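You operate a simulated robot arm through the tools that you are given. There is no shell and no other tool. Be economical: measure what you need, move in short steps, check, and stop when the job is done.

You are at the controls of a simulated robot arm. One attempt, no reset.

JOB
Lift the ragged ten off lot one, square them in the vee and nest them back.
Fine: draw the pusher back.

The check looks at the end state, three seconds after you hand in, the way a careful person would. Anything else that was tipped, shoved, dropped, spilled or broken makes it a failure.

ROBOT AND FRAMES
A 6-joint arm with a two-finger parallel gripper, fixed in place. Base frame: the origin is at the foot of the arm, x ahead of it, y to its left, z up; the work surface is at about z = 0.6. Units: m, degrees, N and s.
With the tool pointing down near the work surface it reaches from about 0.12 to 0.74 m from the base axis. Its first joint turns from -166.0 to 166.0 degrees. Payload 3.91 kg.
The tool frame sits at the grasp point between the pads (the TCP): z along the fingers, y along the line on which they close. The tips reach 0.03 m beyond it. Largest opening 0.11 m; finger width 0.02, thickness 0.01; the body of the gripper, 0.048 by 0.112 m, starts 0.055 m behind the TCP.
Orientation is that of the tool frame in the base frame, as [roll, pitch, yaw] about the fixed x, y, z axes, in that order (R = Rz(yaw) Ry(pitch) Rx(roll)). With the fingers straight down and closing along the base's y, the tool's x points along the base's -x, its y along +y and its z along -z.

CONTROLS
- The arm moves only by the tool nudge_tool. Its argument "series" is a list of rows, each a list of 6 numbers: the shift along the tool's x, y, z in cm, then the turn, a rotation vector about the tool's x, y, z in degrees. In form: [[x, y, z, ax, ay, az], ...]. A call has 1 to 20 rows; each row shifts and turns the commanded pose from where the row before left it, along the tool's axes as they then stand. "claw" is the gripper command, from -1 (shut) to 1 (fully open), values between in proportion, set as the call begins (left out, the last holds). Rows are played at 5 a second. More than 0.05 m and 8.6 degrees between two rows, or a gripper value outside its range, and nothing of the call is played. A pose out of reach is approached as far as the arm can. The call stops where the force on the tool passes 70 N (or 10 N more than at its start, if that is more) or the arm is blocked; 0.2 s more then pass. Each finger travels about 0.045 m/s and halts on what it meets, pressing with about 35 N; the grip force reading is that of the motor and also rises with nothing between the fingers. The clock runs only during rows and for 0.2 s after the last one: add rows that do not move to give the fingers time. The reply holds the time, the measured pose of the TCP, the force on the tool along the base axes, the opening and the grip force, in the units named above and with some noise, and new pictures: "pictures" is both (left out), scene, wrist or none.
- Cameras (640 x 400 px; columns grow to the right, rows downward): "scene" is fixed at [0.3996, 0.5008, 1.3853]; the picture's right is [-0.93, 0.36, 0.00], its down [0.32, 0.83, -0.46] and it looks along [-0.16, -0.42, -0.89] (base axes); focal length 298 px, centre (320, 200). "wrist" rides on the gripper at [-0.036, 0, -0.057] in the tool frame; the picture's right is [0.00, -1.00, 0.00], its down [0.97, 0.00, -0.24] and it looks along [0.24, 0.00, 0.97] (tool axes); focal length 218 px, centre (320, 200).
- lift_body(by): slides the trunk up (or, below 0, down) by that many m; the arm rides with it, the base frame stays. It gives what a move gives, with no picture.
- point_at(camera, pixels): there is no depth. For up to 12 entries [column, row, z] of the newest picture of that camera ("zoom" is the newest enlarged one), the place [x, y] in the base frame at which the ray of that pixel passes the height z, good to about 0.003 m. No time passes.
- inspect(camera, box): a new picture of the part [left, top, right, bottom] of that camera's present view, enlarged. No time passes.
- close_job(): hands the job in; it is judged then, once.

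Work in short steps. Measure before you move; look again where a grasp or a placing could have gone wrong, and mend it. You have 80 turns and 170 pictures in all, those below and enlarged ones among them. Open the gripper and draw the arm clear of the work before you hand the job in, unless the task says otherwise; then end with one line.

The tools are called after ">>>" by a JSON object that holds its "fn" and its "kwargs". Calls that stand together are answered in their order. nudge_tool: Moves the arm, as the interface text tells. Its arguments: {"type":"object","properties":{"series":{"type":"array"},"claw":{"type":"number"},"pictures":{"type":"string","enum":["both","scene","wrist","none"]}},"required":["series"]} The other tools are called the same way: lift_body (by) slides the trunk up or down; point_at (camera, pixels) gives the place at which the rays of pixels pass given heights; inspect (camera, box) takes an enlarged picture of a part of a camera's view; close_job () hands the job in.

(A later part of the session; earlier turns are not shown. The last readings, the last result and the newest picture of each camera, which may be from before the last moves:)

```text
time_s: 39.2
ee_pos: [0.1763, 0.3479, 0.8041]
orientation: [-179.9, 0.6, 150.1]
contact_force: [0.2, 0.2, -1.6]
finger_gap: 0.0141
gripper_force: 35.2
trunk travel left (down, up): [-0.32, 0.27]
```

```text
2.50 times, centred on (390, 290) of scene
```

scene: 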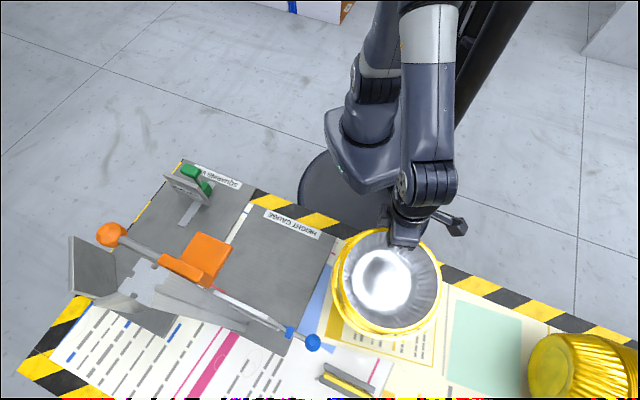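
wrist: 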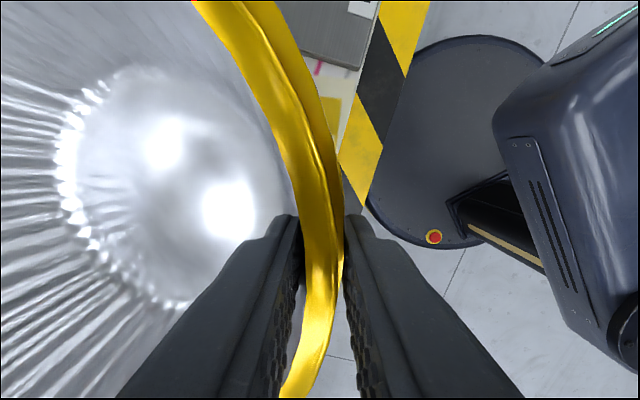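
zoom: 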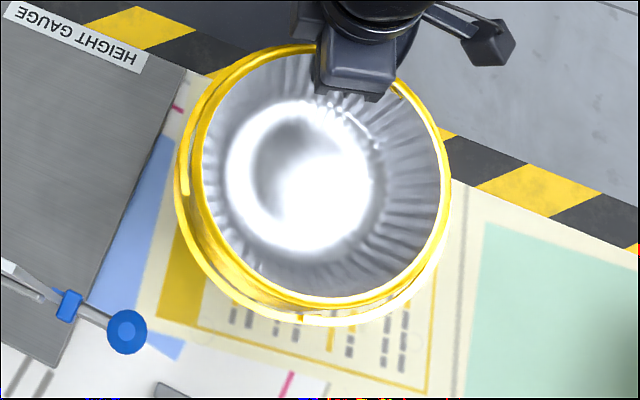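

The force dropped by only ~6 N and the tub(s) rise with the gripper. I lift a further 16 cm and look again.

>>> {"fn": "nudge_tool", "kwargs": {"series": [[0, 0, -1, 0, 0, 0], [0, 0, -1, 0, 0, 0], [0, 0, -1.5, 0, 0, 0], [0, 0, -1.5, 0, 0, 0], [0, 0, -1.5, 0, 0, 0], [0, 0, -1.5, 0, 0, 0]], "pictures": "both"}}

>>> {"fn": "inspect", "kwargs": {"camera": "scene", "box": [310, 210, 470, 370]}}

```text
time_s: 40.6
ee_pos: [0.1759, 0.3503, 0.8842]
orientation: [-179.9, 0.7, 150.3]
contact_force: [0.0, -0.2, -0.8]
finger_gap: 0.0139
gripper_force: 35.1
trunk travel left (down, up): [-0.32, 0.27]
```

scene: 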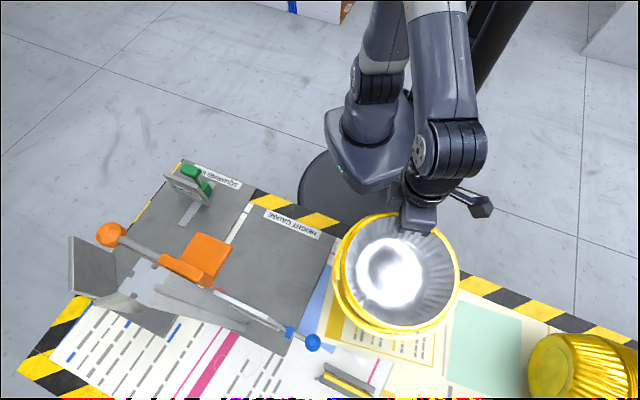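
wrist: 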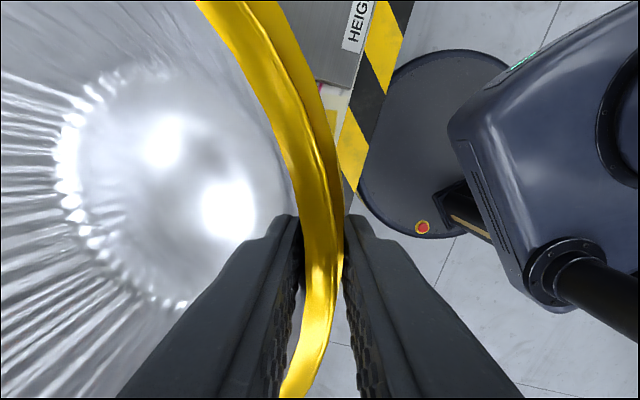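

```text
2.50 times, centred on (390, 290) of scene
```

zoom: 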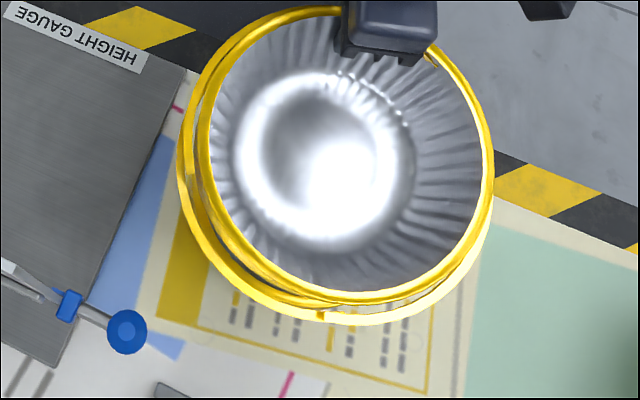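

The offset ragged arc travels with the lifted set. I raise the trunk 0.1 and inspect from the scene camera.

>>> {"fn": "lift_body", "kwargs": {"by": 0.08}}

>>> {"fn": "inspect", "kwargs": {"camera": "scene", "box": [300, 160, 520, 360]}}

```text
time_s: 41.7
ee_pos: [0.177, 0.3495, 0.9653]
orientation: [-180.0, 0.7, 150.2]
contact_force: [0.4, 0.3, -1.4]
finger_gap: 0.0139
gripper_force: 35.2
trunk travel left (down, up): [-0.4, 0.19]
```

```text
2.00 times, centred on (410, 260) of scene
```

zoom: 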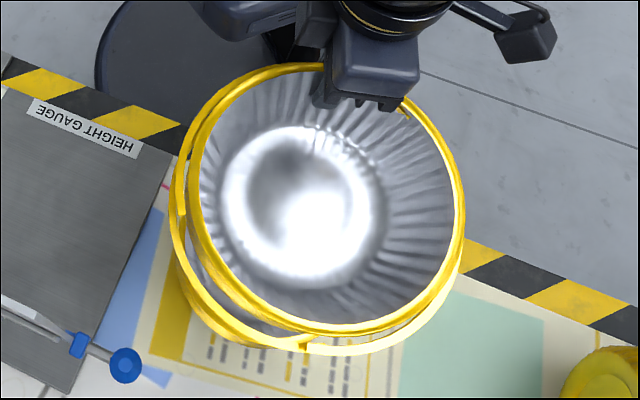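

The set is clear of the lot. I swing it around the base side, away from the gauge flag, toward the vee's front.

>>> {"fn": "nudge_tool", "kwargs": {"series": [[-1.5, -1.06, 0, 0, 0, 0], [-2, -1.4, 0, 0, 0, 0], [-2.5, -1.77, 0, 0, 0, 0], [-3, -2.12, 0, 0, 0, 0], [-3, -2.12, 0, 0, 0, 0], [-3, -2.12, 0, 0, 0, 0], [-3, -2.12, 0, 0, 0, 0], [-3, -1.6, 0, 0, 0, 0], [-3, -1.6, 0, 0, 0, 0], [-3, -1.6, 0, 0, 0, 0], [-3, -1.6, 0, 0, 0, 0], [-3, -1.6, 0, 0, 0, 0], [-3, -1.6, 0, 0, 0, 3], [-3, -1.6, 0, 0, 0, 3], [-2, -1, 0, 0, 0, 3], [-1, -0.5, 0, 0, 0, 3]], "pictures": "both"}}

```text
time_s: 45.1
ee_pos: [0.4107, -0.0829, 0.9685]
orientation: [-179.9, 0.6, 138.1]
contact_force: [-0.7, -0.5, -0.6]
finger_gap: 0.0138
gripper_force: 34.6
trunk travel left (down, up): [-0.4, 0.19]
```

scene: 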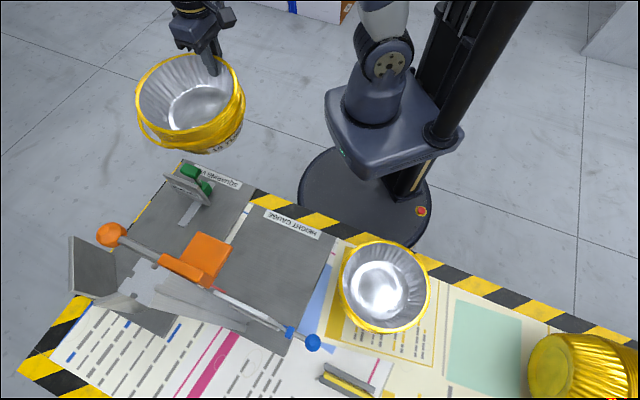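
wrist: 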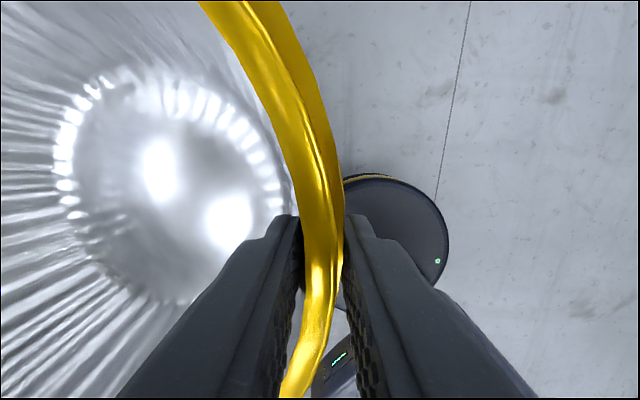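

The ten came off as a block and the rest of lot one stands neatly. I enlarge the held set and the remaining lot to verify the count and position.

>>> {"fn": "inspect", "kwargs": {"camera": "scene", "box": [120, 40, 260, 160]}}

>>> {"fn": "inspect", "kwargs": {"camera": "scene", "box": [320, 220, 450, 350]}}

>>> {"fn": "point_at", "kwargs": {"camera": "scene", "pixels": [[340, 283, 0.73], [429, 283, 0.73], [384, 240, 0.73], [384, 332, 0.73], [340, 283, 0.71], [429, 283, 0.71], [384, 240, 0.71], [384, 332, 0.71]]}}

```text
3.33 times, centred on (190, 100) of scene
```

zoom: 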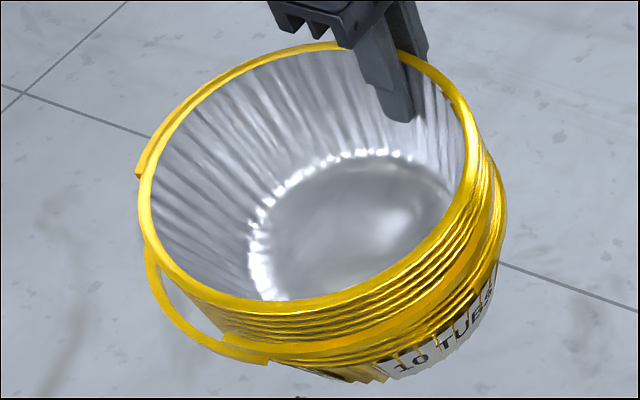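

```text
3.08 times, centred on (385, 285) of scene
```

zoom: 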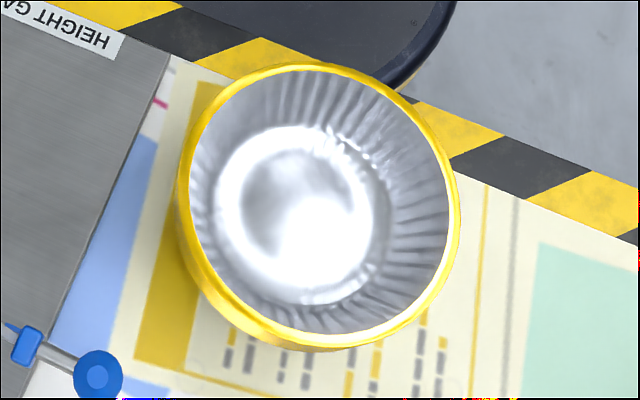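

```text
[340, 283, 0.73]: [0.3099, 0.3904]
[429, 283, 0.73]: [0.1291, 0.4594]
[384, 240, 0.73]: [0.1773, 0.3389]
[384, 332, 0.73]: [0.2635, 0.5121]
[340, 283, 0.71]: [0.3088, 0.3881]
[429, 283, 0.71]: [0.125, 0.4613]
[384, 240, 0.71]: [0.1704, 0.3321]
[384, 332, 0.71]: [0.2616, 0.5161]
```

The block carries a "10 TUBS" label with two skewed rims; the remaining lot is neat, centred ≈(0.220,0.425). I carry the block over the pusher to above the vee mouth.

>>> {"fn": "nudge_tool", "kwargs": {"series": [[-0.5, 1.5, 0, 0, 0, 1], [-0.8, 2.8, 0, 0, 0, 1], [-1, 3.5, 0, 0, 0, 1], [-1, 3.5, 0, 0, 0, 1], [-1, 3.5, 0, 0, 0, 1], [-1, 3.5, 0, 0, 0, 0], [-1, 3.5, 0, 0, 0, 0], [-0.5, 2, 0, 0, 0, 0], [0, 0, 0, 0, 0, 0]], "pictures": "both"}}

>>> {"fn": "inspect", "kwargs": {"camera": "scene", "box": [40, 80, 260, 340]}}

```text
time_s: 47.1
ee_pos: [0.6285, 0.0389, 0.9684]
orientation: [180.0, 0.6, 133.1]
contact_force: [0.5, 0.8, -1.4]
finger_gap: 0.014
gripper_force: 35.0
trunk travel left (down, up): [-0.4, 0.19]
```

scene: 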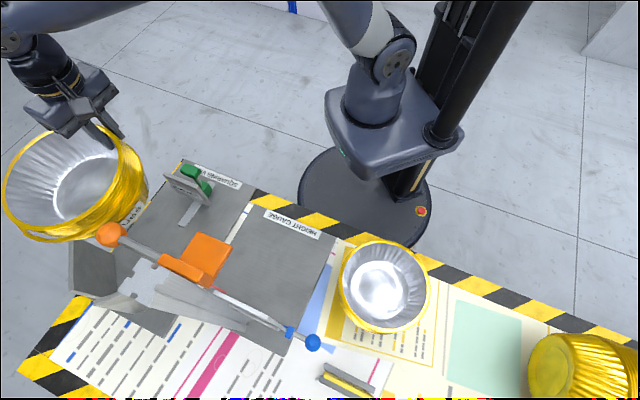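
wrist: 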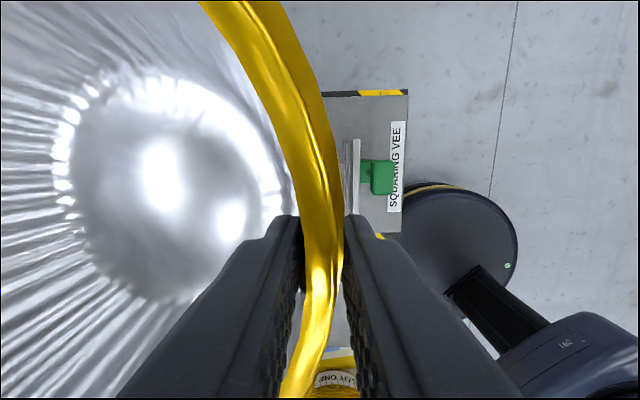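

```text
1.54 times, centred on (150, 210) of scene
```

zoom: 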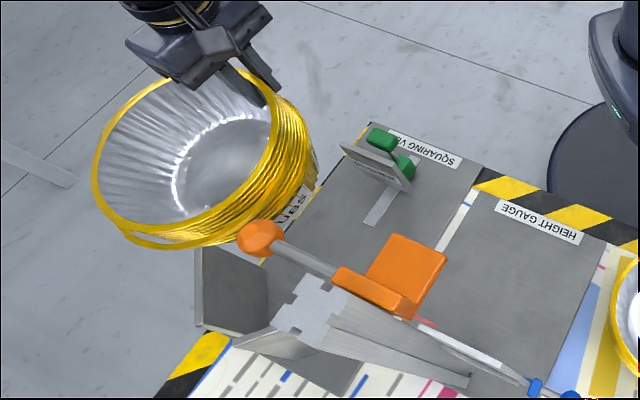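

The pusher now appears at wrist (350,178), handle (375,177). I re-measure these and slot/vee features from this pose to fix the axis.

>>> {"fn": "point_at", "kwargs": {"camera": "wrist", "pixels": [[378, 177, 0.68], [350, 140, 0.7], [350, 215, 0.7], [378, 177, 0.66], [325, 95, 0.605], [408, 92, 0.605], [404, 233, 0.605]]}}

>>> {"fn": "inspect", "kwargs": {"camera": "wrist", "box": [310, 80, 430, 260]}}

>>> {"fn": "point_at", "kwargs": {"camera": "scene", "pixels": [[182, 168, 0.7], [212, 190, 0.7], [163, 175, 0.7], [70, 237, 0.72], [116, 262, 0.72], [69, 290, 0.61], [180, 227, 0.605]]}}

```text
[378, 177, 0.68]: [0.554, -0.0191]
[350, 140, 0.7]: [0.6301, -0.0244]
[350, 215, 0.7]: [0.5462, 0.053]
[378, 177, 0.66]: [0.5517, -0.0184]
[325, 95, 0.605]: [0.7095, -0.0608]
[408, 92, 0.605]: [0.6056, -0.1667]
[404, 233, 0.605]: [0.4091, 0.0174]
```

```text
2.22 times, centred on (370, 170) of wrist
```

zoom: 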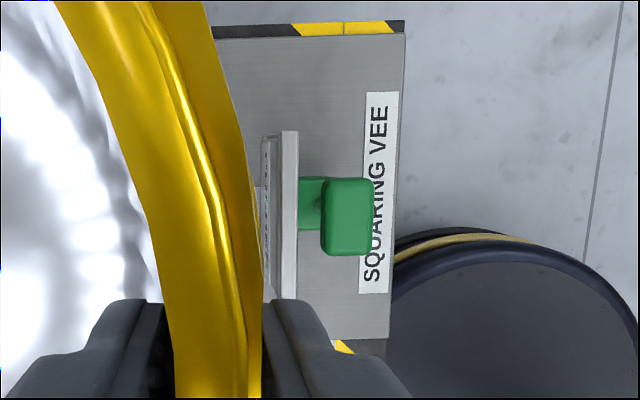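

```text
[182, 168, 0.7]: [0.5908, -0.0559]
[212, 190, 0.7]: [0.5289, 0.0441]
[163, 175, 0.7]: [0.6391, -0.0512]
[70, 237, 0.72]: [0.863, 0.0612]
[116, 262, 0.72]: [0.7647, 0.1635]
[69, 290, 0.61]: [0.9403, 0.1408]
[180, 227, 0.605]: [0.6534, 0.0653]
```

Recomputed: vee faces at about x≈0.833 and y≈0.265, axis ≈46° through (0.589,0.013) — so block centre should end near (0.733,0.165). I rotate 3°, descend to 0.885 (below the knob), then move so the centre sits 2.5 cm short of the plates.

>>> {"fn": "nudge_tool", "kwargs": {"series": [[0, 0, 2, 0, 0, -3], [0, 0, 2, 0, 0, 0], [0, 0, 2, 0, 0, 0], [0, 0, 2, 0, 0, 0], [0.4, 1.5, 0, 0, 0, 0], [0.4, 1.5, 0, 0, 0, 0], [0.3, 1.5, 0, 0, 0, 0], [0, 0, 0, 0, 0, 0]], "pictures": "both"}}

>>> {"fn": "inspect", "kwargs": {"camera": "scene", "box": [30, 110, 230, 340]}}

```text
time_s: 48.9
ee_pos: [0.6515, 0.0761, 0.8912]
orientation: [-179.9, 0.5, 136.2]
contact_force: [-0.1, 0.2, -2.2]
finger_gap: 0.0139
gripper_force: 35.3
trunk travel left (down, up): [-0.4, 0.19]
```

scene: 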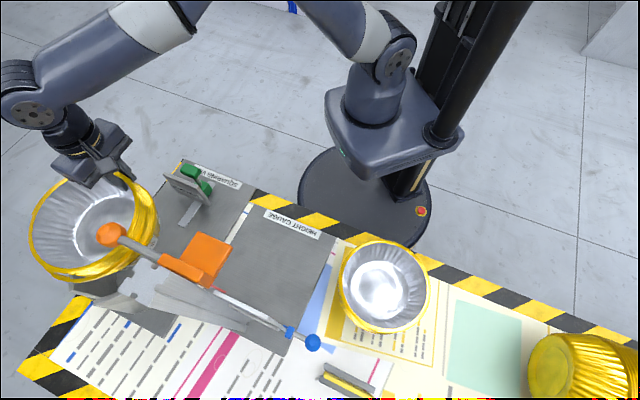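
wrist: 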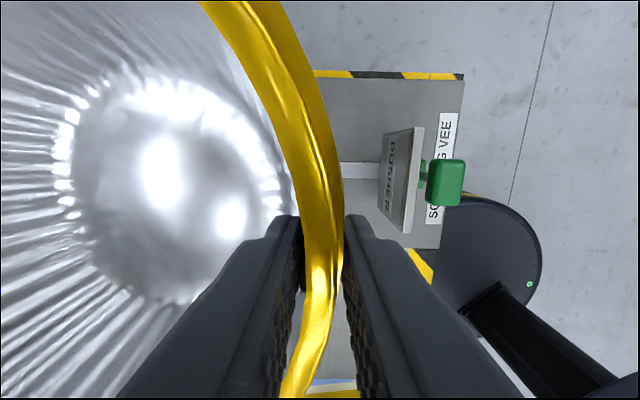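

```text
1.74 times, centred on (130, 225) of scene
```

zoom: 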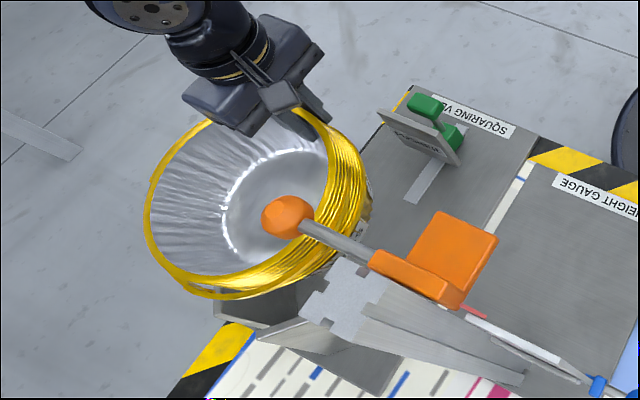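

On axis (slot at row 171, expected 170). I descend in small steps watching the force.

>>> {"fn": "nudge_tool", "kwargs": {"series": [[0, 0, 2, 0, 0, 0], [0, 0, 2, 0, 0, 0], [0, 0, 2, 0, 0, 0], [0, 0, 2, 0, 0, 0], [0, 0, 2, 0, 0, 0], [0, 0, 1.5, 0, 0, 0], [0, 0, 1, 0, 0, 0]], "pictures": "both"}}

>>> {"fn": "inspect", "kwargs": {"camera": "scene", "box": [30, 130, 250, 350]}}

```text
time_s: 50.5
ee_pos: [0.6508, 0.0752, 0.7632]
orientation: [-180.0, 0.6, 136.2]
contact_force: [-0.5, 0.1, -1.1]
finger_gap: 0.0139
gripper_force: 34.7
trunk travel left (down, up): [-0.4, 0.19]
```

scene: 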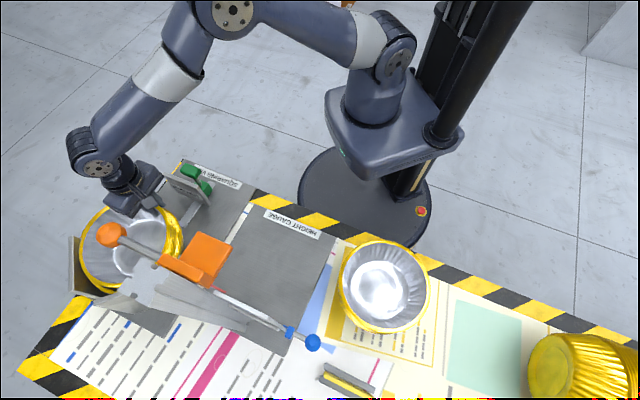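
wrist: 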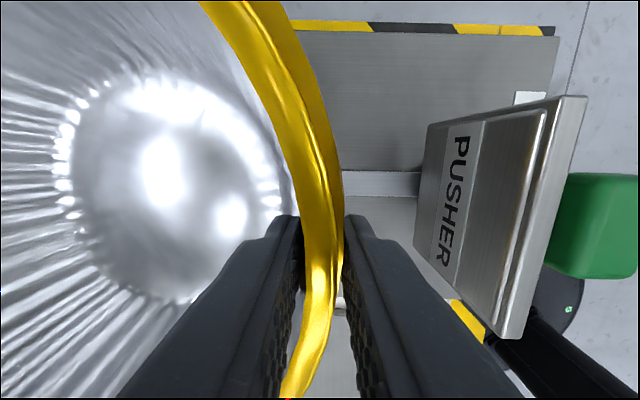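

```text
1.82 times, centred on (140, 240) of scene
```

zoom: 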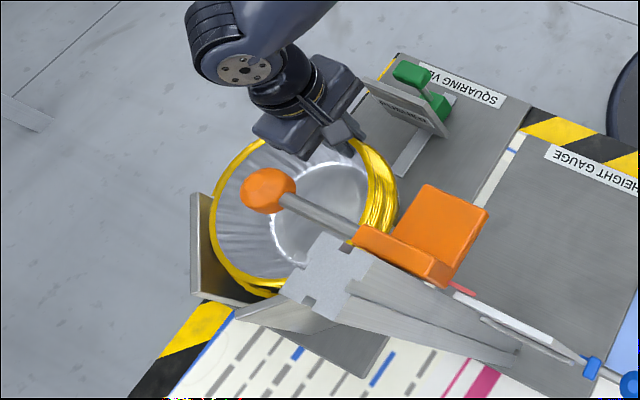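

No contact yet; the rim is between the plates. I lower gently until it seats.

>>> {"fn": "nudge_tool", "kwargs": {"series": [[0, 0, 0.5, 0, 0, 0], [0, 0, 0.5, 0, 0, 0], [0, 0, 0.5, 0, 0, 0], [0, 0, 0.4, 0, 0, 0], [0, 0, 0.3, 0, 0, 0]], "pictures": "none"}}

```text
time_s: 51.7
ee_pos: [0.6522, 0.0771, 0.7423]
orientation: [-180.0, 0.6, 136.2]
contact_force: [0.4, 0.1, -1.7]
finger_gap: 0.0139
gripper_force: 35.5
trunk travel left (down, up): [-0.4, 0.19]
```

>>> {"fn": "nudge_tool", "kwargs": {"series": [[0, 0, 0.3, 0, 0, 0], [0, 0, 0.3, 0, 0, 0], [0, 0, 0.3, 0, 0, 0]], "pictures": "none"}}

```text
time_s: 52.5
ee_pos: [0.651, 0.0768, 0.7343]
orientation: [179.8, 0.8, 136.2]
contact_force: [0.1, 0.1, -0.3]
finger_gap: 0.0136
gripper_force: 34.8
trunk travel left (down, up): [-0.4, 0.19]
```

Load is easing (‑1.7 → ‑0.3 N), so it is nearly seated; a few more millimetres.

>>> {"fn": "nudge_tool", "kwargs": {"series": [[0, 0, 0.2, 0, 0, 0], [0, 0, 0.2, 0, 0, 0], [0, 0, 0, 0, 0, 0]], "pictures": "scene"}}

```text
time_s: 53.3
ee_pos: [0.6528, 0.0754, 0.7305]
orientation: [179.9, 0.6, 136.2]
contact_force: [0.6, 0.0, -0.5]
finger_gap: 0.0138
gripper_force: 35.1
trunk travel left (down, up): [-0.4, 0.19]
```

scene: 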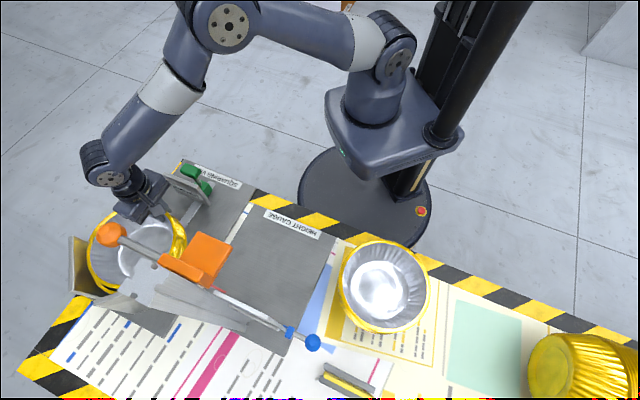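

Force still within noise; continue down in 2 mm steps until a clear contact.

>>> {"fn": "nudge_tool", "kwargs": {"series": [[0, 0, 0.2, 0, 0, 0], [0, 0, 0.2, 0, 0, 0], [0, 0, 0, 0, 0, 0]], "pictures": "none"}}

>>> {"fn": "nudge_tool", "kwargs": {"series": [[0, 0, 0.2, 0, 0, 0], [0, 0, 0, 0, 0, 0]], "pictures": "wrist"}}

```text
time_s: 54.1
ee_pos: [0.6523, 0.0748, 0.7274]
orientation: [179.8, 0.7, 136.1]
contact_force: [-0.2, -0.2, 2.9]
finger_gap: 0.0141
gripper_force: 34.9
trunk travel left (down, up): [-0.4, 0.19]
```

```text
time_s: 54.7
ee_pos: [0.6528, 0.0758, 0.7267]
orientation: [179.9, 0.7, 136.2]
contact_force: [-2.5, -2.1, 9.1]
finger_gap: 0.0141
gripper_force: 35.2
trunk travel left (down, up): [-0.4, 0.19]
```

wrist: 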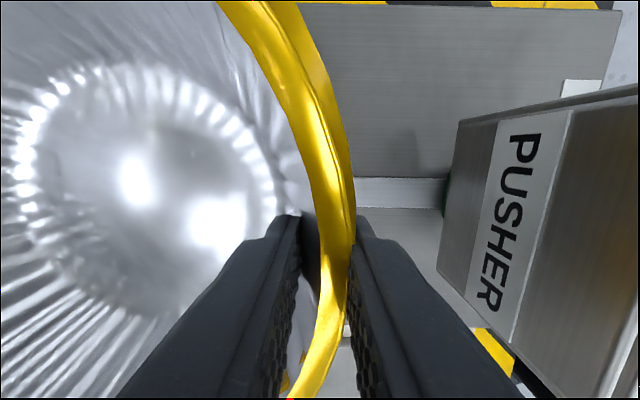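

Seated at TCP 0.727 (9 N). I ease up 2 mm and open to ~6 cm so the outer finger stays off the pusher.

>>> {"fn": "nudge_tool", "kwargs": {"series": [[0, 0, -0.2, 0, 0, 0], [0, 0, 0, 0, 0, 0]], "pictures": "none"}}

>>> {"fn": "nudge_tool", "kwargs": {"series": [[0, 0, 0, 0, 0, 0], [0, 0, 0, 0, 0, 0], [0, 0, 0, 0, 0, 0], [0, 0, 0, 0, 0, 0], [0, 0, 0, 0, 0, 0]], "claw": 0.1, "pictures": "both"}}

```text
time_s: 55.3
ee_pos: [0.6516, 0.0762, 0.7269]
orientation: [180.0, 0.6, 136.2]
contact_force: [1.0, -0.3, 2.4]
finger_gap: 0.014
gripper_force: 35.0
trunk travel left (down, up): [-0.4, 0.19]
```

```text
time_s: 56.5
ee_pos: [0.6526, 0.0763, 0.7268]
orientation: [180.0, 0.5, 136.2]
contact_force: [-0.2, 0.4, 0.8]
finger_gap: 0.0604
gripper_force: 0.0
trunk travel left (down, up): [-0.4, 0.19]
```

scene: 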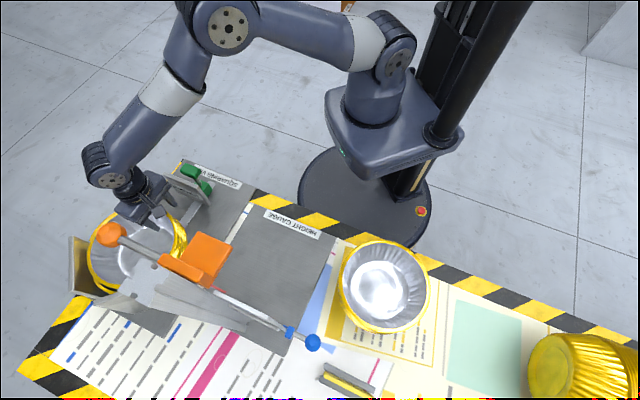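
wrist: 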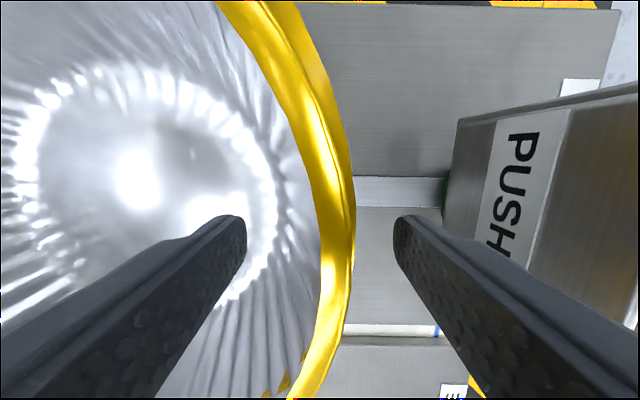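

Block released and standing free in the vee. I rise straight up and turn 90° to view the vee and prepare to take the pusher knob crosswise.

>>> {"fn": "nudge_tool", "kwargs": {"series": [[0, 0, -2, 0, 0, 0], [0, 0, -3, 0, 0, 0], [0, 0, -3, 0, 0, 0], [0, 0, -4, 0, 0, 0], [0, 0, -4, 0, 0, 0], [0, -3.5, -2, 0, 0, 0], [0, -3.5, 0, 0, 0, 0], [0, -3.5, 0, 0, 0, 0], [0, -2.5, 0, 0, 0, 8.2], [0, 0, 0, 0, 0, 8.2], [0, 0, 0, 0, 0, 8.2], [0, 0, 0, 0, 0, 8.2], [0, 0, 0, 0, 0, 8.2], [0, 0, 0, 0, 0, 8.2], [0, 0, 0, 0, 0, 8.2], [0, 0, 0, 0, 0, 8.2], [0, 0, 0, 0, 0, 8.2], [0, 0, 0, 0, 0, 8.2], [0, 0, 0, 0, 0, 8.2]], "pictures": "both"}}

>>> {"fn": "inspect", "kwargs": {"camera": "scene", "box": [50, 150, 250, 350]}}

```text
time_s: 60.5
ee_pos: [0.5588, -0.0165, 0.906]
orientation: [179.3, 0.0, 45.9]
contact_force: [-0.4, -0.2, -0.2]
finger_gap: 0.0604
gripper_force: 0.0
trunk travel left (down, up): [-0.4, 0.19]
```

scene: 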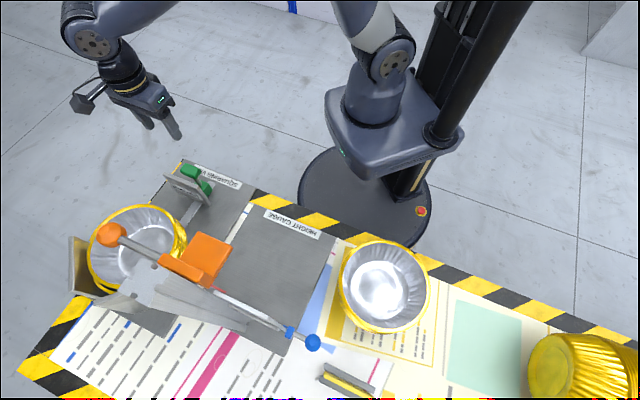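
wrist: 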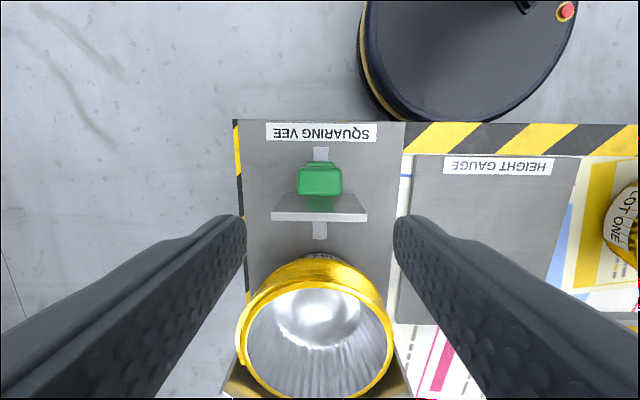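

```text
2.00 times, centred on (150, 250) of scene
```

zoom: 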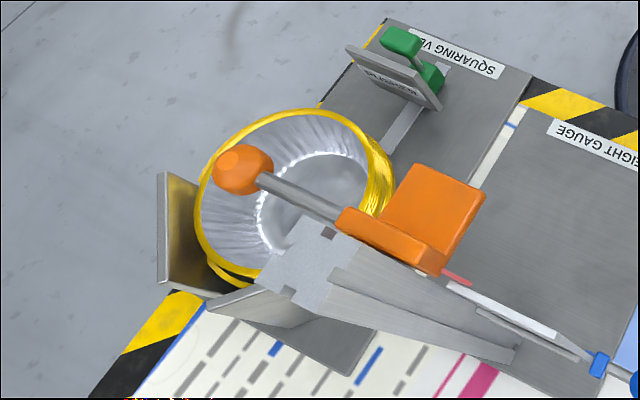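

Nicely aligned: knob centred (320,180), plate below, block at (315,330) already close to the vee. I enlarge the pusher to plan the grasp.

>>> {"fn": "inspect", "kwargs": {"camera": "wrist", "box": [230, 120, 410, 260]}}

>>> {"fn": "inspect", "kwargs": {"camera": "wrist", "box": [200, 230, 440, 400]}}

>>> {"fn": "point_at", "kwargs": {"camera": "wrist", "pixels": [[320, 180, 0.68], [320, 195, 0.68], [320, 165, 0.68], [298, 180, 0.68], [341, 180, 0.68], [320, 218, 0.7], [320, 222, 0.61]]}}

```text
2.86 times, centred on (320, 190) of wrist
```

zoom: 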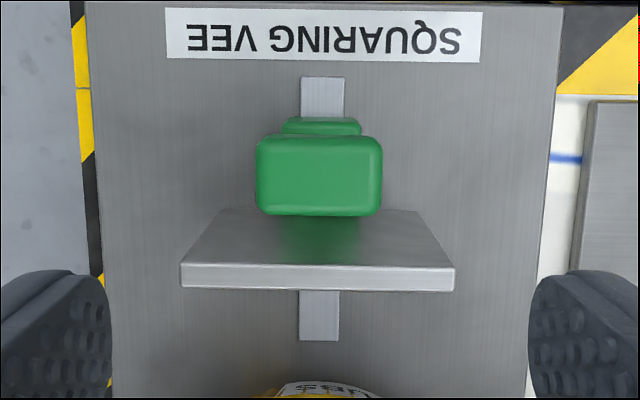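

```text
2.35 times, centred on (320, 315) of wrist
```

zoom: 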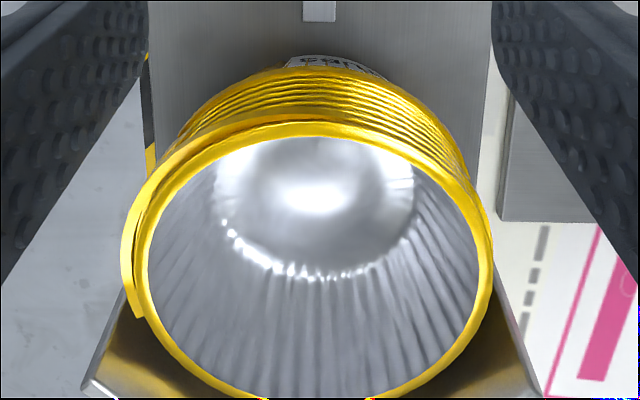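

```text
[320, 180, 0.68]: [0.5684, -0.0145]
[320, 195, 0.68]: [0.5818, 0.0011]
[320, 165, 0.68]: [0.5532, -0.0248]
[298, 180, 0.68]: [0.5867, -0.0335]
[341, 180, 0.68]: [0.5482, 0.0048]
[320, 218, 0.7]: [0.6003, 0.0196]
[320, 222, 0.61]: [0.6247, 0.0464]
```

Knob ≈(0.567,-0.014), about 5.5 cm wide crosswise. I open to ~9 cm, centre on it and descend to just above.

>>> {"fn": "nudge_tool", "kwargs": {"series": [[0.7, 0.1, 0, 0.7, 0, 0], [0, 0, 3, 0, 0, 0], [0, 0, 3, 0, 0, 0], [0, 0, 3, 0, 0, 0], [0, 0, 3, 0, 0, 0], [0, 0, 2, 0, 0, 0]], "claw": 0.64, "pictures": "both"}}

>>> {"fn": "inspect", "kwargs": {"camera": "scene", "box": [110, 110, 260, 230]}}

```text
time_s: 61.9
ee_pos: [0.5667, -0.0144, 0.7685]
orientation: [-180.0, 0.0, 46.0]
contact_force: [-0.7, -0.6, -0.2]
finger_gap: 0.0901
gripper_force: 0.0
trunk travel left (down, up): [-0.4, 0.19]
```

scene: 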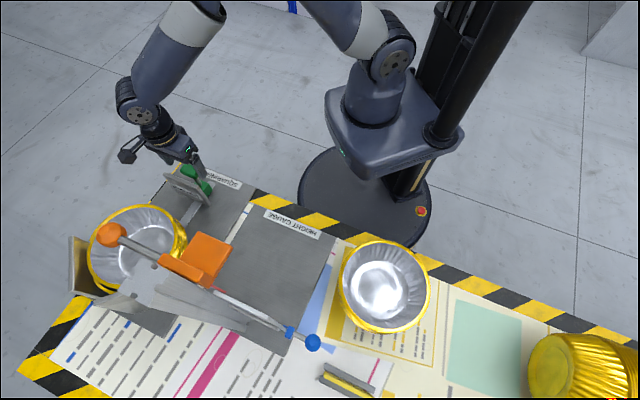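
wrist: 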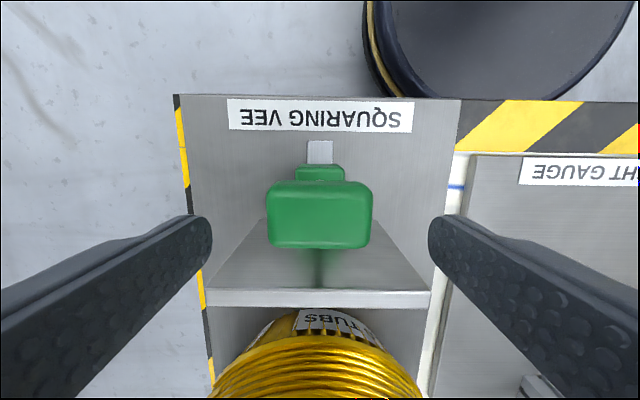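

```text
3.33 times, centred on (185, 170) of scene
```

zoom: 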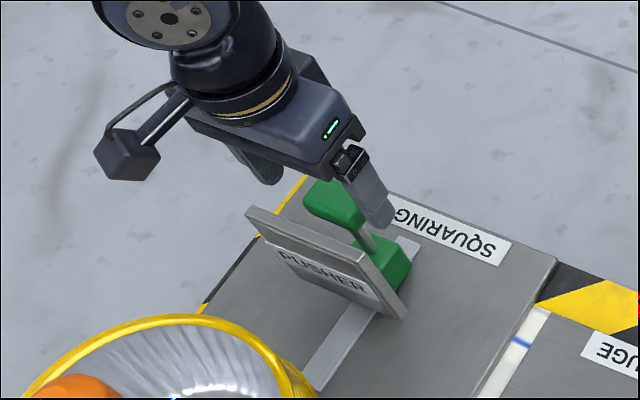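

Knob is centred between the fingers (268–372), with its top near z≈0.73. I descend 4.3 cm and close.

>>> {"fn": "nudge_tool", "kwargs": {"series": [[0, 0, 1.5, 0, 0, 0], [0, 0, 1.5, 0, 0, 0], [0, 0, 1.3, 0, 0, 0]], "pictures": "none"}}

>>> {"fn": "nudge_tool", "kwargs": {"series": [[0, 0, 0, 0, 0, 0], [0, 0, 0, 0, 0, 0], [0, 0, 0, 0, 0, 0], [0, 0, 0, 0, 0, 0], [0, 0, 0, 0, 0, 0]], "claw": -1, "pictures": "both"}}

```text
time_s: 62.7
ee_pos: [0.5671, -0.012, 0.7246]
orientation: [-179.9, -0.1, 46.0]
contact_force: [-0.4, -0.5, 1.0]
finger_gap: 0.0902
gripper_force: 0.0
trunk travel left (down, up): [-0.4, 0.19]
```

```text
time_s: 63.9
ee_pos: [0.5678, -0.0116, 0.7243]
orientation: [179.9, -0.1, 46.1]
contact_force: [3.4, -3.5, -1.1]
finger_gap: 0.0333
gripper_force: 44.9
trunk travel left (down, up): [-0.4, 0.19]
```

scene: 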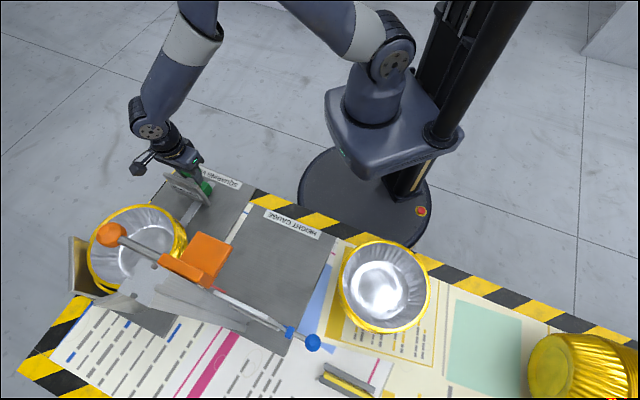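
wrist: 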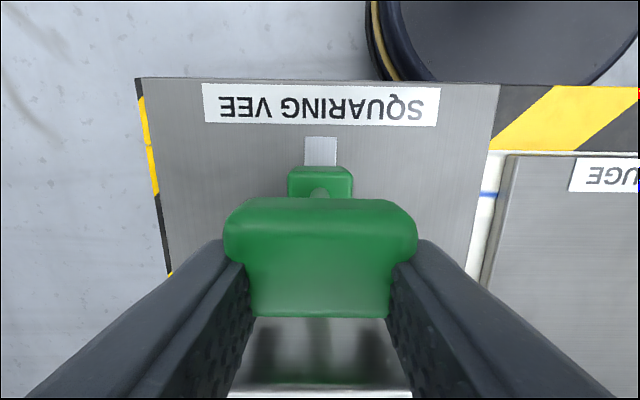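

Knob held (33 mm). I push along the slot axis in steps, watching the force.

>>> {"fn": "nudge_tool", "kwargs": {"series": [[1, 0, 0, 0, 0, 0], [1, 0, 0, 0, 0, 0], [1, 0, 0, 0, 0, 0], [1, 0, 0, 0, 0, 0], [1, 0, 0, 0, 0, 0]], "pictures": "both"}}

```text
time_s: 65.1
ee_pos: [0.6012, 0.0223, 0.7243]
orientation: [179.9, -0.2, 46.0]
contact_force: [10.1, -10.7, 12.8]
finger_gap: 0.0332
gripper_force: 44.9
trunk travel left (down, up): [-0.4, 0.19]
```

scene: 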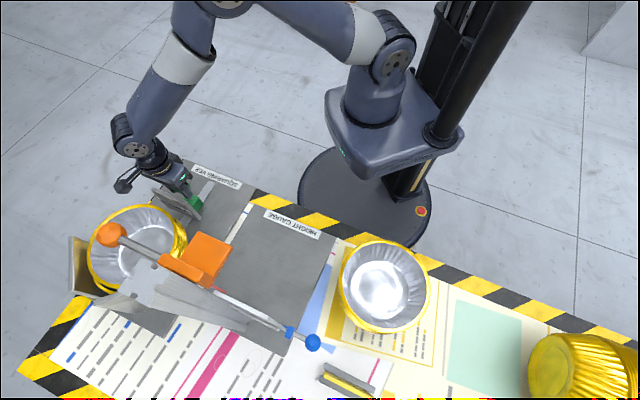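
wrist: 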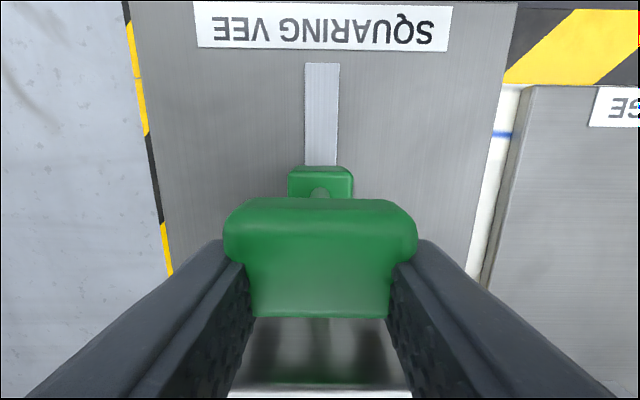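

Pusher slides; a sideways force (≈15 N along tool +y) and 13 N up shows I'm slightly off the rail. I ease toward +y and up a hair and recheck.

>>> {"fn": "nudge_tool", "kwargs": {"series": [[0, 0.1, -0.1, 0, 0, 0], [0, 0, 0, 0, 0, 0]], "pictures": "none"}}

```text
time_s: 65.7
ee_pos: [0.6019, 0.0229, 0.7231]
orientation: [-179.9, -0.1, 46.0]
contact_force: [9.8, -7.1, 5.5]
finger_gap: 0.033
gripper_force: 45.2
trunk travel left (down, up): [-0.4, 0.19]
```

Forces drop, so the direction is right. I continue forward with a small +y share.

>>> {"fn": "nudge_tool", "kwargs": {"series": [[0, 0.2, -0.05, 0, 0, 0], [0.5, 0, 0, 0, 0, 0], [0.5, 0.03, 0, 0, 0, 0], [0.5, 0.03, 0, 0, 0, 0], [0, 0, 0, 0, 0, 0]], "pictures": "both"}}

>>> {"fn": "inspect", "kwargs": {"camera": "scene", "box": [50, 150, 250, 350]}}

```text
time_s: 66.9
ee_pos: [0.6117, 0.0314, 0.7232]
orientation: [-180.0, 0.0, 46.0]
contact_force: [-4.6, 1.5, 3.8]
finger_gap: 0.0331
gripper_force: 44.6
trunk travel left (down, up): [-0.4, 0.19]
```

scene: 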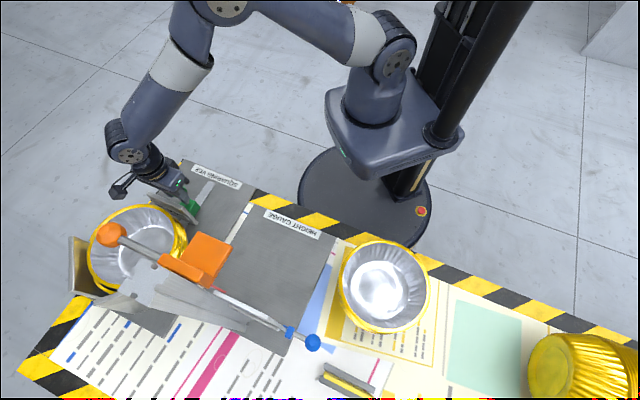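
wrist: 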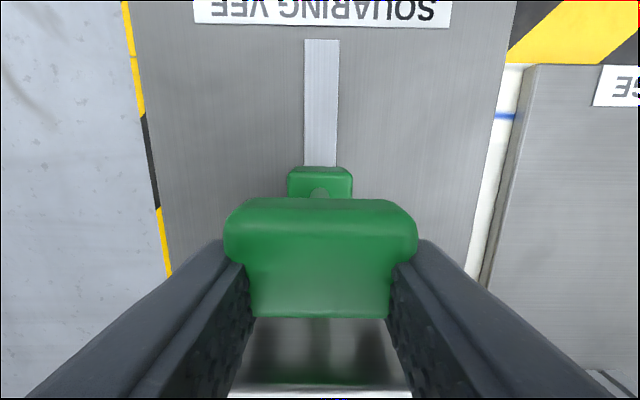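

```text
2.00 times, centred on (150, 250) of scene
```

zoom: 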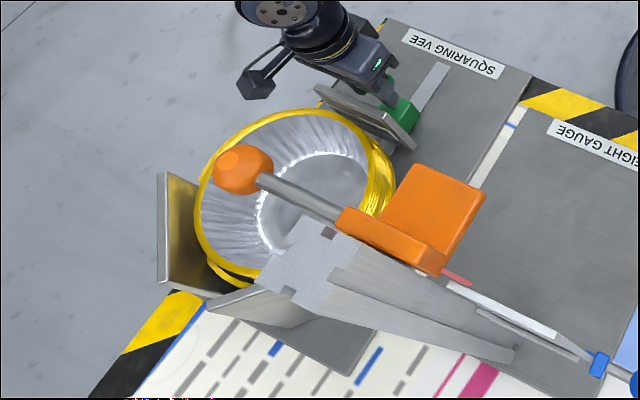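

Lateral force is gone; plate is just about at the block. I continue with 0.4 cm steps.

>>> {"fn": "nudge_tool", "kwargs": {"series": [[0.5, 0.02, 0, 0, 0, 0], [0.5, 0.02, 0, 0, 0, 0], [0.5, 0.02, 0, 0, 0, 0], [0, 0, 0, 0, 0, 0]], "pictures": "scene"}}

>>> {"fn": "inspect", "kwargs": {"camera": "scene", "box": [60, 170, 220, 320]}}

```text
time_s: 67.9
ee_pos: [0.6242, 0.0445, 0.7253]
orientation: [-179.8, -0.1, 46.1]
contact_force: [-12.6, 11.1, -6.4]
finger_gap: 0.0333
gripper_force: 44.4
trunk travel left (down, up): [-0.4, 0.19]
```

scene: 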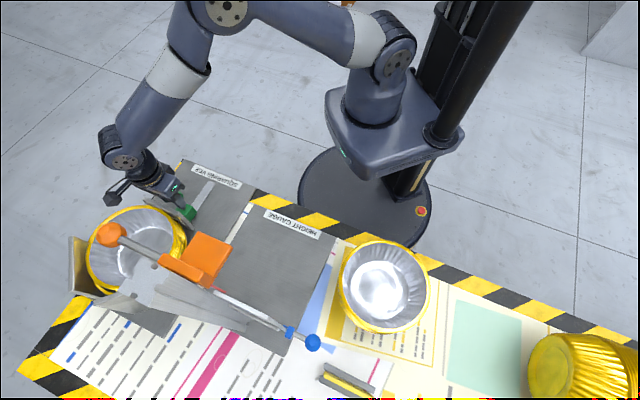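

```text
2.67 times, centred on (140, 245) of scene
```

zoom: 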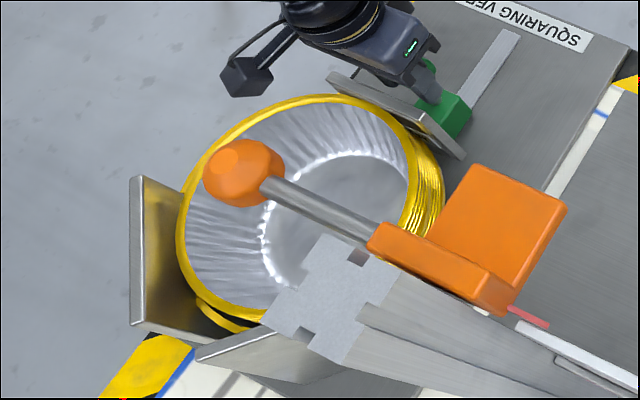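

Lateral force now flips (‑17 N), so I overcorrected; I shift back 1.5 mm, and push on.

>>> {"fn": "nudge_tool", "kwargs": {"series": [[0, -0.2, 0.05, 0, 0, 0], [0.4, 0, 0, 0, 0, 0], [0.4, 0, 0, 0, 0, 0], [0, 0, 0, 0, 0, 0]], "pictures": "scene"}}

>>> {"fn": "inspect", "kwargs": {"camera": "scene", "box": [60, 170, 220, 320]}}

```text
time_s: 68.9
ee_pos: [0.6286, 0.0493, 0.7246]
orientation: [-179.9, -0.1, 45.9]
contact_force: [-3.4, 1.9, -8.0]
finger_gap: 0.033
gripper_force: 44.8
trunk travel left (down, up): [-0.4, 0.19]
```

scene: 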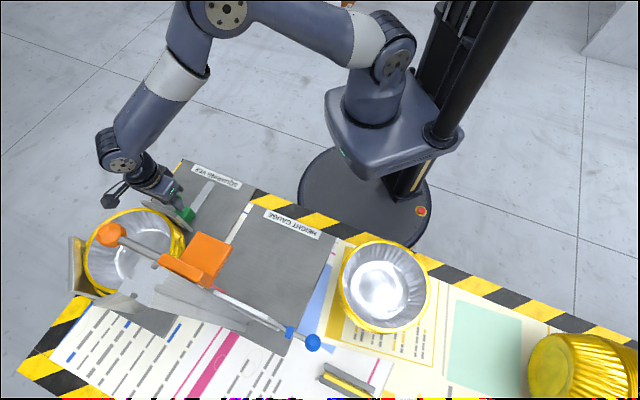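

```text
2.67 times, centred on (140, 245) of scene
```

zoom: 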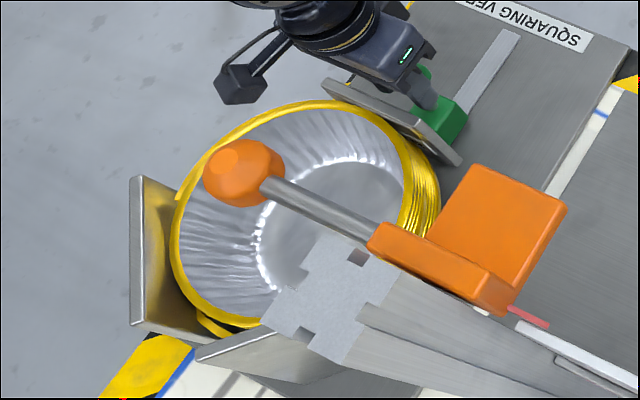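

The block is moving into the vee with little force. I keep pushing until resistance along the axis appears.

>>> {"fn": "nudge_tool", "kwargs": {"series": [[0.3, 0, -0.05, 0, 0, 0], [0.3, 0, 0, 0, 0, 0], [0.3, 0, 0, 0, 0, 0], [0, 0, 0, 0, 0, 0]], "pictures": "none"}}

>>> {"fn": "inspect", "kwargs": {"camera": "scene", "box": [60, 170, 220, 320]}}

```text
time_s: 69.9
ee_pos: [0.633, 0.0536, 0.7253]
orientation: [-179.8, 0.2, 46.0]
contact_force: [-21.6, -23.7, -8.1]
finger_gap: 0.0337
gripper_force: 45.4
trunk travel left (down, up): [-0.4, 0.19]
```

```text
2.67 times, centred on (140, 245) of scene
```

zoom: 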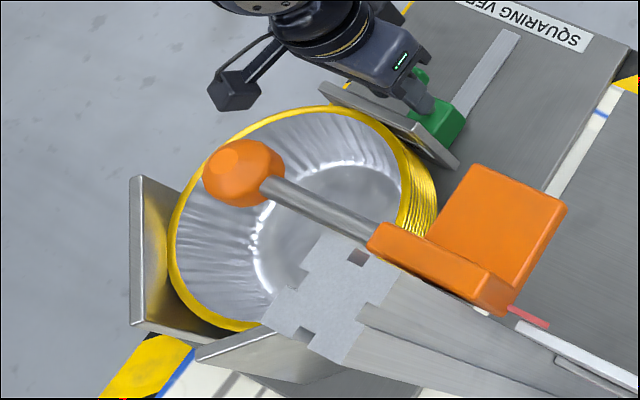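

Axial resistance is now ~32 N and the protruding arc has disappeared — squared. I draw the pusher back half-way along the rail and check.

>>> {"fn": "nudge_tool", "kwargs": {"series": [[0, 0, 0, 0, 0, 0], [-0.5, 0, 0, 0, 0, 0], [-1, 0, 0, 0, 0, 0], [-1, -0.03, 0, 0, 0, 0], [-1, -0.03, 0, 0, 0, 0], [-1, -0.03, 0, 0, 0, 0], [0, 0, 0, 0, 0, 0]], "pictures": "scene"}}

>>> {"fn": "inspect", "kwargs": {"camera": "scene", "box": [60, 170, 220, 320]}}

```text
time_s: 71.5
ee_pos: [0.6031, 0.0235, 0.7255]
orientation: [180.0, -0.1, 45.9]
contact_force: [1.3, 2.0, -3.5]
finger_gap: 0.0333
gripper_force: 45.0
trunk travel left (down, up): [-0.4, 0.19]
```

scene: 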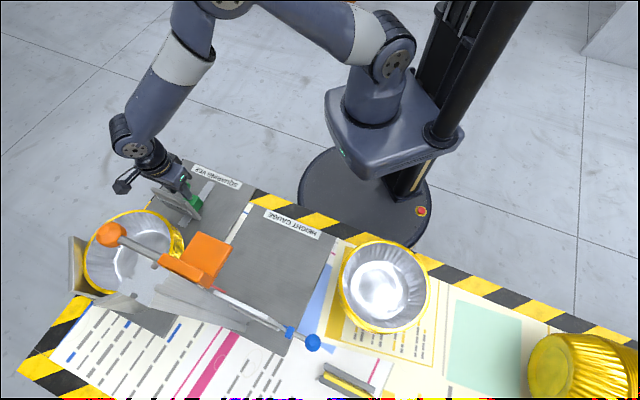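

```text
2.67 times, centred on (140, 245) of scene
```

zoom: 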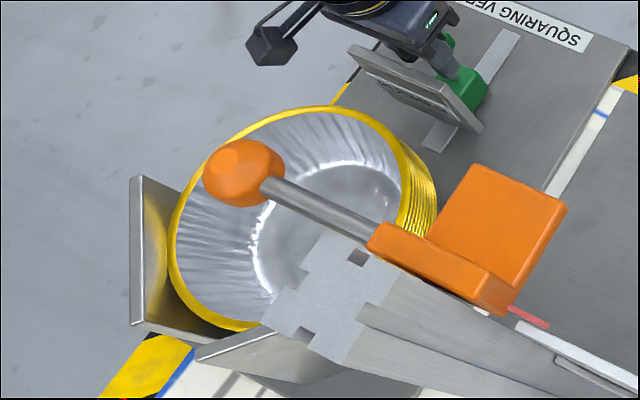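

The rims are now concentric and the block stays in the vee. I draw the pusher the remaining ~4.9 cm back to its start.

>>> {"fn": "nudge_tool", "kwargs": {"series": [[-1, -0.02, 0, 0, 0, 0], [-1, -0.02, 0, 0, 0, 0], [-1, -0.02, 0, 0, 0, 0], [-1, -0.02, 0, 0, 0, 0], [-0.9, 0, 0, 0, 0, 0], [0, 0, 0, 0, 0, 0]], "pictures": "none"}}

```text
time_s: 72.9
ee_pos: [0.5701, -0.0097, 0.7247]
orientation: [-179.9, -0.2, 46.0]
contact_force: [12.8, -4.0, 1.8]
finger_gap: 0.0329
gripper_force: 45.3
trunk travel left (down, up): [-0.4, 0.19]
```

Only ~3 mm short of the starting place; I pull a little more and then release the knob.

>>> {"fn": "nudge_tool", "kwargs": {"series": [[-0.3, 0.1, 0, 0, 0, 0], [0, 0, 0, 0, 0, 0]], "pictures": "none"}}

>>> {"fn": "nudge_tool", "kwargs": {"series": [[0, 0, 0, 0, 0, 0], [0, 0, 0, 0, 0, 0], [0, 0, 0, 0, 0, 0], [0, 0, 0, 0, 0, 0]], "claw": 0.64, "pictures": "none"}}

>>> {"fn": "nudge_tool", "kwargs": {"series": [[0, 0, -2, 0, 0, 0], [0, 0, -3, 0, 0, 0], [0, 0, -4, 0, 0, 0], [0, 0, -4, 0, 0, 0], [0, 0, -5, 0, 0, 0]], "pictures": "both"}}

>>> {"fn": "inspect", "kwargs": {"camera": "wrist", "box": [200, 220, 440, 400]}}

```text
time_s: 73.5
ee_pos: [0.5693, -0.0102, 0.7259]
orientation: [179.9, -0.3, 46.0]
contact_force: [25.0, 20.7, 5.4]
finger_gap: 0.0331
gripper_force: 45.4
trunk travel left (down, up): [-0.4, 0.19]
```

```text
time_s: 74.5
ee_pos: [0.566, -0.0143, 0.7252]
orientation: [-179.9, 0.0, 46.1]
contact_force: [-0.6, -0.2, 0.7]
finger_gap: 0.0902
gripper_force: 0.0
trunk travel left (down, up): [-0.4, 0.19]
```

```text
time_s: 75.7
ee_pos: [0.5676, -0.0149, 0.9044]
orientation: [-179.9, 0.0, 46.1]
contact_force: [0.3, 0.5, 0.1]
finger_gap: 0.0902
gripper_force: 0.0
trunk travel left (down, up): [-0.4, 0.19]
```

scene: 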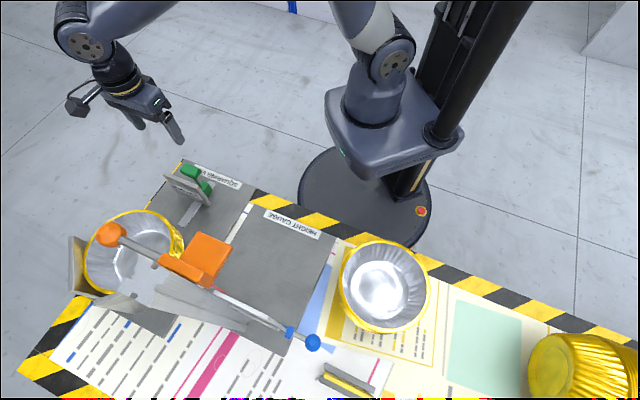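
wrist: 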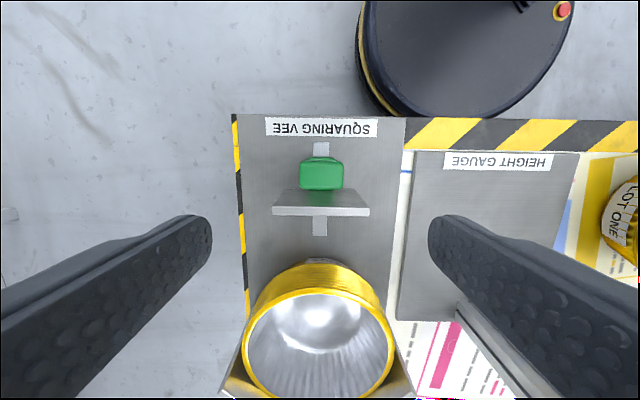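

```text
2.22 times, centred on (320, 310) of wrist
```

zoom: 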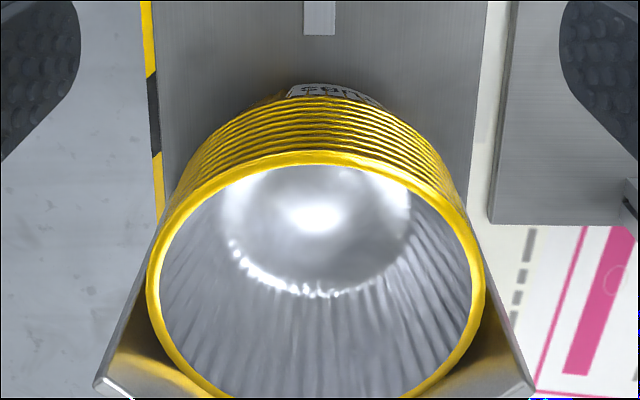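

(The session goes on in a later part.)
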